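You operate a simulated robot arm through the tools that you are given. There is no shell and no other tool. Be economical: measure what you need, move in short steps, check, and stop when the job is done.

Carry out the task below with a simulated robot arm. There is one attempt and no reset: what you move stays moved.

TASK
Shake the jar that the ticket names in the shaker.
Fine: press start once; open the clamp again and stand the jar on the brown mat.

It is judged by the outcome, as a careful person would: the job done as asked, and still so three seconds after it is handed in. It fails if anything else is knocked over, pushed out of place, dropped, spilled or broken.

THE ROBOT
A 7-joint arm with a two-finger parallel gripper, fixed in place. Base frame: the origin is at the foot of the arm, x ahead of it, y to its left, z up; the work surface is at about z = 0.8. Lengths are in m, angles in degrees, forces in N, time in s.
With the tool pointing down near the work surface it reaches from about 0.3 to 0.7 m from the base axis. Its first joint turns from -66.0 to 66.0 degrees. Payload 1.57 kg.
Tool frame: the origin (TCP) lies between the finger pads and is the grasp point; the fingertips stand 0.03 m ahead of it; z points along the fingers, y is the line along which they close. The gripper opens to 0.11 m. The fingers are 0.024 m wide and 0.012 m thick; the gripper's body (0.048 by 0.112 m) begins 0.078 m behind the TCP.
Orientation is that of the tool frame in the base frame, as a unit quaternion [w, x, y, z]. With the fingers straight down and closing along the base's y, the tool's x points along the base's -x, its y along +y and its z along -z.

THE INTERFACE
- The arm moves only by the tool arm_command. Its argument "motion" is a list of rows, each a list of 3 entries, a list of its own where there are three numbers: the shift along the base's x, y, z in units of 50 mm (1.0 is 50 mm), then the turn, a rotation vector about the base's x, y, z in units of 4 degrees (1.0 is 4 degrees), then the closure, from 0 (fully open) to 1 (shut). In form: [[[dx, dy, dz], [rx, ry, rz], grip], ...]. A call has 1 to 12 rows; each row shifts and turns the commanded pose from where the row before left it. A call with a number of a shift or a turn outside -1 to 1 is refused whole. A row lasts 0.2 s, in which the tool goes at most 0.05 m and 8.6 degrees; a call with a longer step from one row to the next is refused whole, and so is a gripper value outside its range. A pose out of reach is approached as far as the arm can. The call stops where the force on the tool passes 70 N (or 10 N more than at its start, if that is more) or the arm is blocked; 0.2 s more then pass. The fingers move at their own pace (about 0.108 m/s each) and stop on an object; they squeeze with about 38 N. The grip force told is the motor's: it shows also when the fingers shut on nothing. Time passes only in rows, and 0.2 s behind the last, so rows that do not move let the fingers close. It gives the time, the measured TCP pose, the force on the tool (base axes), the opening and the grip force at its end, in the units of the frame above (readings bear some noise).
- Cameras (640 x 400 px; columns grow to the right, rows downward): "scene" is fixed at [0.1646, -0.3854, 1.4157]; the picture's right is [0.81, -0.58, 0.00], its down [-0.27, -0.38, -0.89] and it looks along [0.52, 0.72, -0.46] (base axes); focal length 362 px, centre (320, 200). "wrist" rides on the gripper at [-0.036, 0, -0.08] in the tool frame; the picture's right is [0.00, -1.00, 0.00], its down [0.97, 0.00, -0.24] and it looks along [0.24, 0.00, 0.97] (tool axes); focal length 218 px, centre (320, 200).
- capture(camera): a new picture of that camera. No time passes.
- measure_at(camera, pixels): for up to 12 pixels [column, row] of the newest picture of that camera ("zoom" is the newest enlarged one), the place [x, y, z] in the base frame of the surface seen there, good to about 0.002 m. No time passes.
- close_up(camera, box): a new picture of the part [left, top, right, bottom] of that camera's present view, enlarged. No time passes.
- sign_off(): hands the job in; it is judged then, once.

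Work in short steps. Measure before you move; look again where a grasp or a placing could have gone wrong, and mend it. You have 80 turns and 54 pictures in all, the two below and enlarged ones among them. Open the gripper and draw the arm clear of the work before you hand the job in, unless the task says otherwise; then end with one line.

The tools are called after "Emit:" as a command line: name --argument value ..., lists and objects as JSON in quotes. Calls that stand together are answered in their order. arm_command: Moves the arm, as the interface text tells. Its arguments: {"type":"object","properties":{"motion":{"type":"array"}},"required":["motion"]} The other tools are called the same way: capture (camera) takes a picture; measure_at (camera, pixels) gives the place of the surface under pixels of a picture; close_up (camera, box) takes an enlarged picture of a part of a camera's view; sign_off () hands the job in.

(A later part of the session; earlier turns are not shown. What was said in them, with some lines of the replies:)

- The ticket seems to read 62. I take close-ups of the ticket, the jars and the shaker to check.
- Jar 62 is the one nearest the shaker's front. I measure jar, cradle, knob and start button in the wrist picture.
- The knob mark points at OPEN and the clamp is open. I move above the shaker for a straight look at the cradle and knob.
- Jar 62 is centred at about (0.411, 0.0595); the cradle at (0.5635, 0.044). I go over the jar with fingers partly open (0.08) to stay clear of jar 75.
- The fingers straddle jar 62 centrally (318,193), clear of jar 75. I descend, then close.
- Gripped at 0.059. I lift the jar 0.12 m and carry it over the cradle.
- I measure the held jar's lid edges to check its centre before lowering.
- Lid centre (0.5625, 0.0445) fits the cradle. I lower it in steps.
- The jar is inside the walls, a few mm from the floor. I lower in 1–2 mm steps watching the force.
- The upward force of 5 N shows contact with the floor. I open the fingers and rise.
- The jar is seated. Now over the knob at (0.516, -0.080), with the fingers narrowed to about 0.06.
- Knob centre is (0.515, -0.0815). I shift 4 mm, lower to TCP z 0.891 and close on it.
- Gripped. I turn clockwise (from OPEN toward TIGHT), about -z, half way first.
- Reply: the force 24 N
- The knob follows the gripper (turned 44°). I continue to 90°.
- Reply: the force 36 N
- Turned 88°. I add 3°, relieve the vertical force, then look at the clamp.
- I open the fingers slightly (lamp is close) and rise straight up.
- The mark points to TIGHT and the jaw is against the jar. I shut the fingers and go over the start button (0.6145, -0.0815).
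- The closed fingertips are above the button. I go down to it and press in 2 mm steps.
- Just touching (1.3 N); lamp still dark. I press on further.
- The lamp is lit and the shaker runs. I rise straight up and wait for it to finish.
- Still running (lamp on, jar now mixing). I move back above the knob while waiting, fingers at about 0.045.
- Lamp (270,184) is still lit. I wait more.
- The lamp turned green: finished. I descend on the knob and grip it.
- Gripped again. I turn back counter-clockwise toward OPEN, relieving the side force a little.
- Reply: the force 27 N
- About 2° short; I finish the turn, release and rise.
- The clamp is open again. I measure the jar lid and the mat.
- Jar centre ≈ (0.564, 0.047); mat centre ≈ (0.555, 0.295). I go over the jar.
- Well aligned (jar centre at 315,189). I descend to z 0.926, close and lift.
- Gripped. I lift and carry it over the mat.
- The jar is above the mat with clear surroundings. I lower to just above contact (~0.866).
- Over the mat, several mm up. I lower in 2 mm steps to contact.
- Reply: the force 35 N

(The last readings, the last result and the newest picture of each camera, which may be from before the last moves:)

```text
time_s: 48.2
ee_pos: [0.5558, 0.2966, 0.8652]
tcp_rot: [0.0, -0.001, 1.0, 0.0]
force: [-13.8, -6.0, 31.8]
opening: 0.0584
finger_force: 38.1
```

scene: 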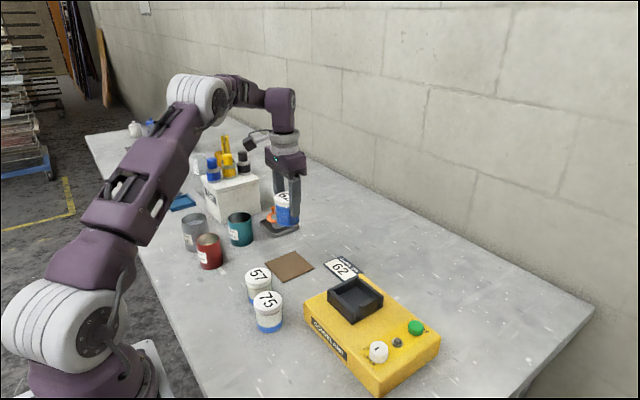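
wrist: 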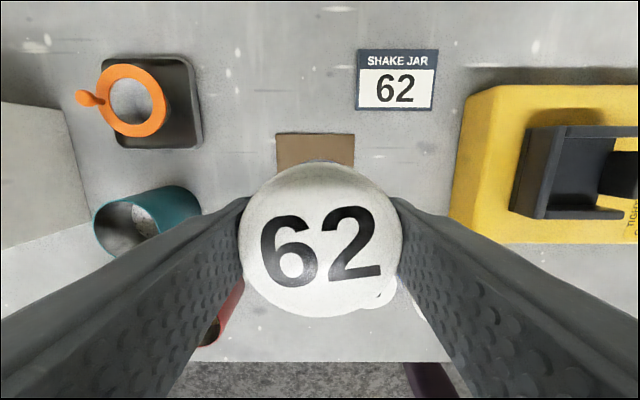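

Contact with the mat (32 N). I ease up slightly, open and rise.

Emit:
arm_command --motion '[[[0, 0, 0.025], [0, 0, 0], 0.6], [[0, 0, 0], [0, 0, 0], 0.3], [[0, 0, 0], [0, 0, 0], 0.3], [[0, 0, 0.4], [0, 0, 0], 0.3], [[0, 0, 0.8], [0, 0, 0], 0.3], [[0, 0, 0.9], [0, 0, 0], 0.3], [[0, 0, 0.9], [0, 0, 0], 0.3], [[0, 0, 0.5], [0, 0, 0], 0], [[0, 0, 0], [0, 0, 0], 0]]'

Emit:
capture --camera "scene"

Emit:
capture --camera "wrist"

```text
time_s: 50.2
ee_pos: [0.5547, 0.295, 1.0408]
tcp_rot: [0.0, -0.001, 1.0, 0.0]
force: [-0.1, -0.4, 0.2]
opening: 0.1095
finger_force: 0.0
```

```text
13 pictures are left
```

scene: 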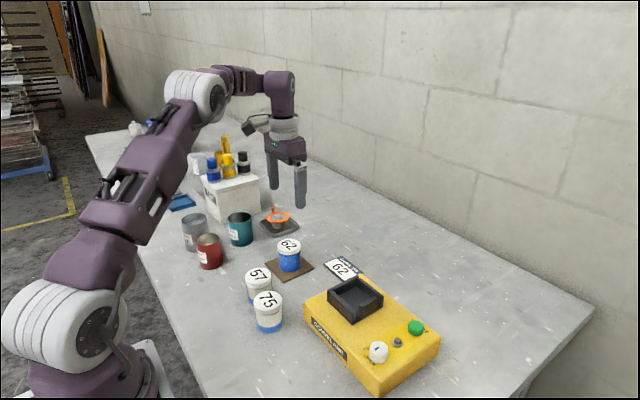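

```text
12 pictures are left
```

wrist: 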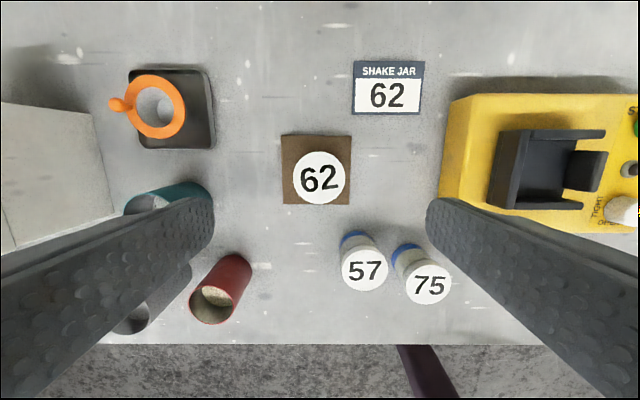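

Jar 62 stands on the mat. I check clamp and knob once more and draw the arm up clear.

Emit:
arm_command --motion '[[[-0.5, -0.3, 0.7], [0, 0, 0], 0], [[-0.5, -0.3, 0.7], [0, 0, 0], 0], [[0, 0, 0], [0, 0, 0], 0]]'

Emit:
close_up --camera "scene" --box '[240, 220, 450, 400]'

```text
time_s: 51.0
ee_pos: [0.5059, 0.2656, 1.1108]
tcp_rot: [0.0, -0.002, 1.0, 0.0]
force: [0.1, 0.4, -0.5]
opening: 0.1099
finger_force: 0.0
```

```text
2.22 times, centred on (345, 310) of scene
```

zoom: 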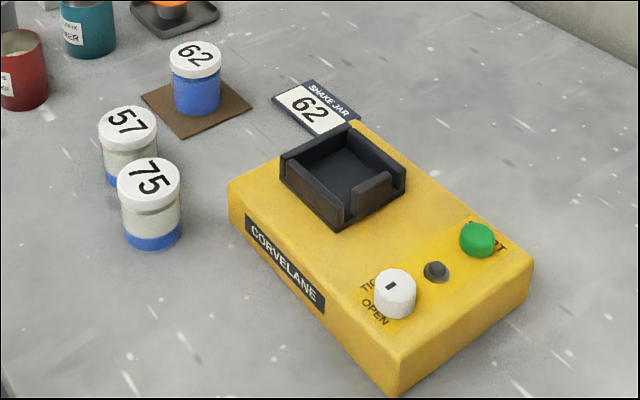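

The clamp is open, jar 62 is on the mat and nothing else has moved, so I hand in.

Emit:
sign_off

```text
The job is handed in.
```

Jar 62 was shaken with a single press of start, the clamp is open again, and the jar stands on the brown mat.
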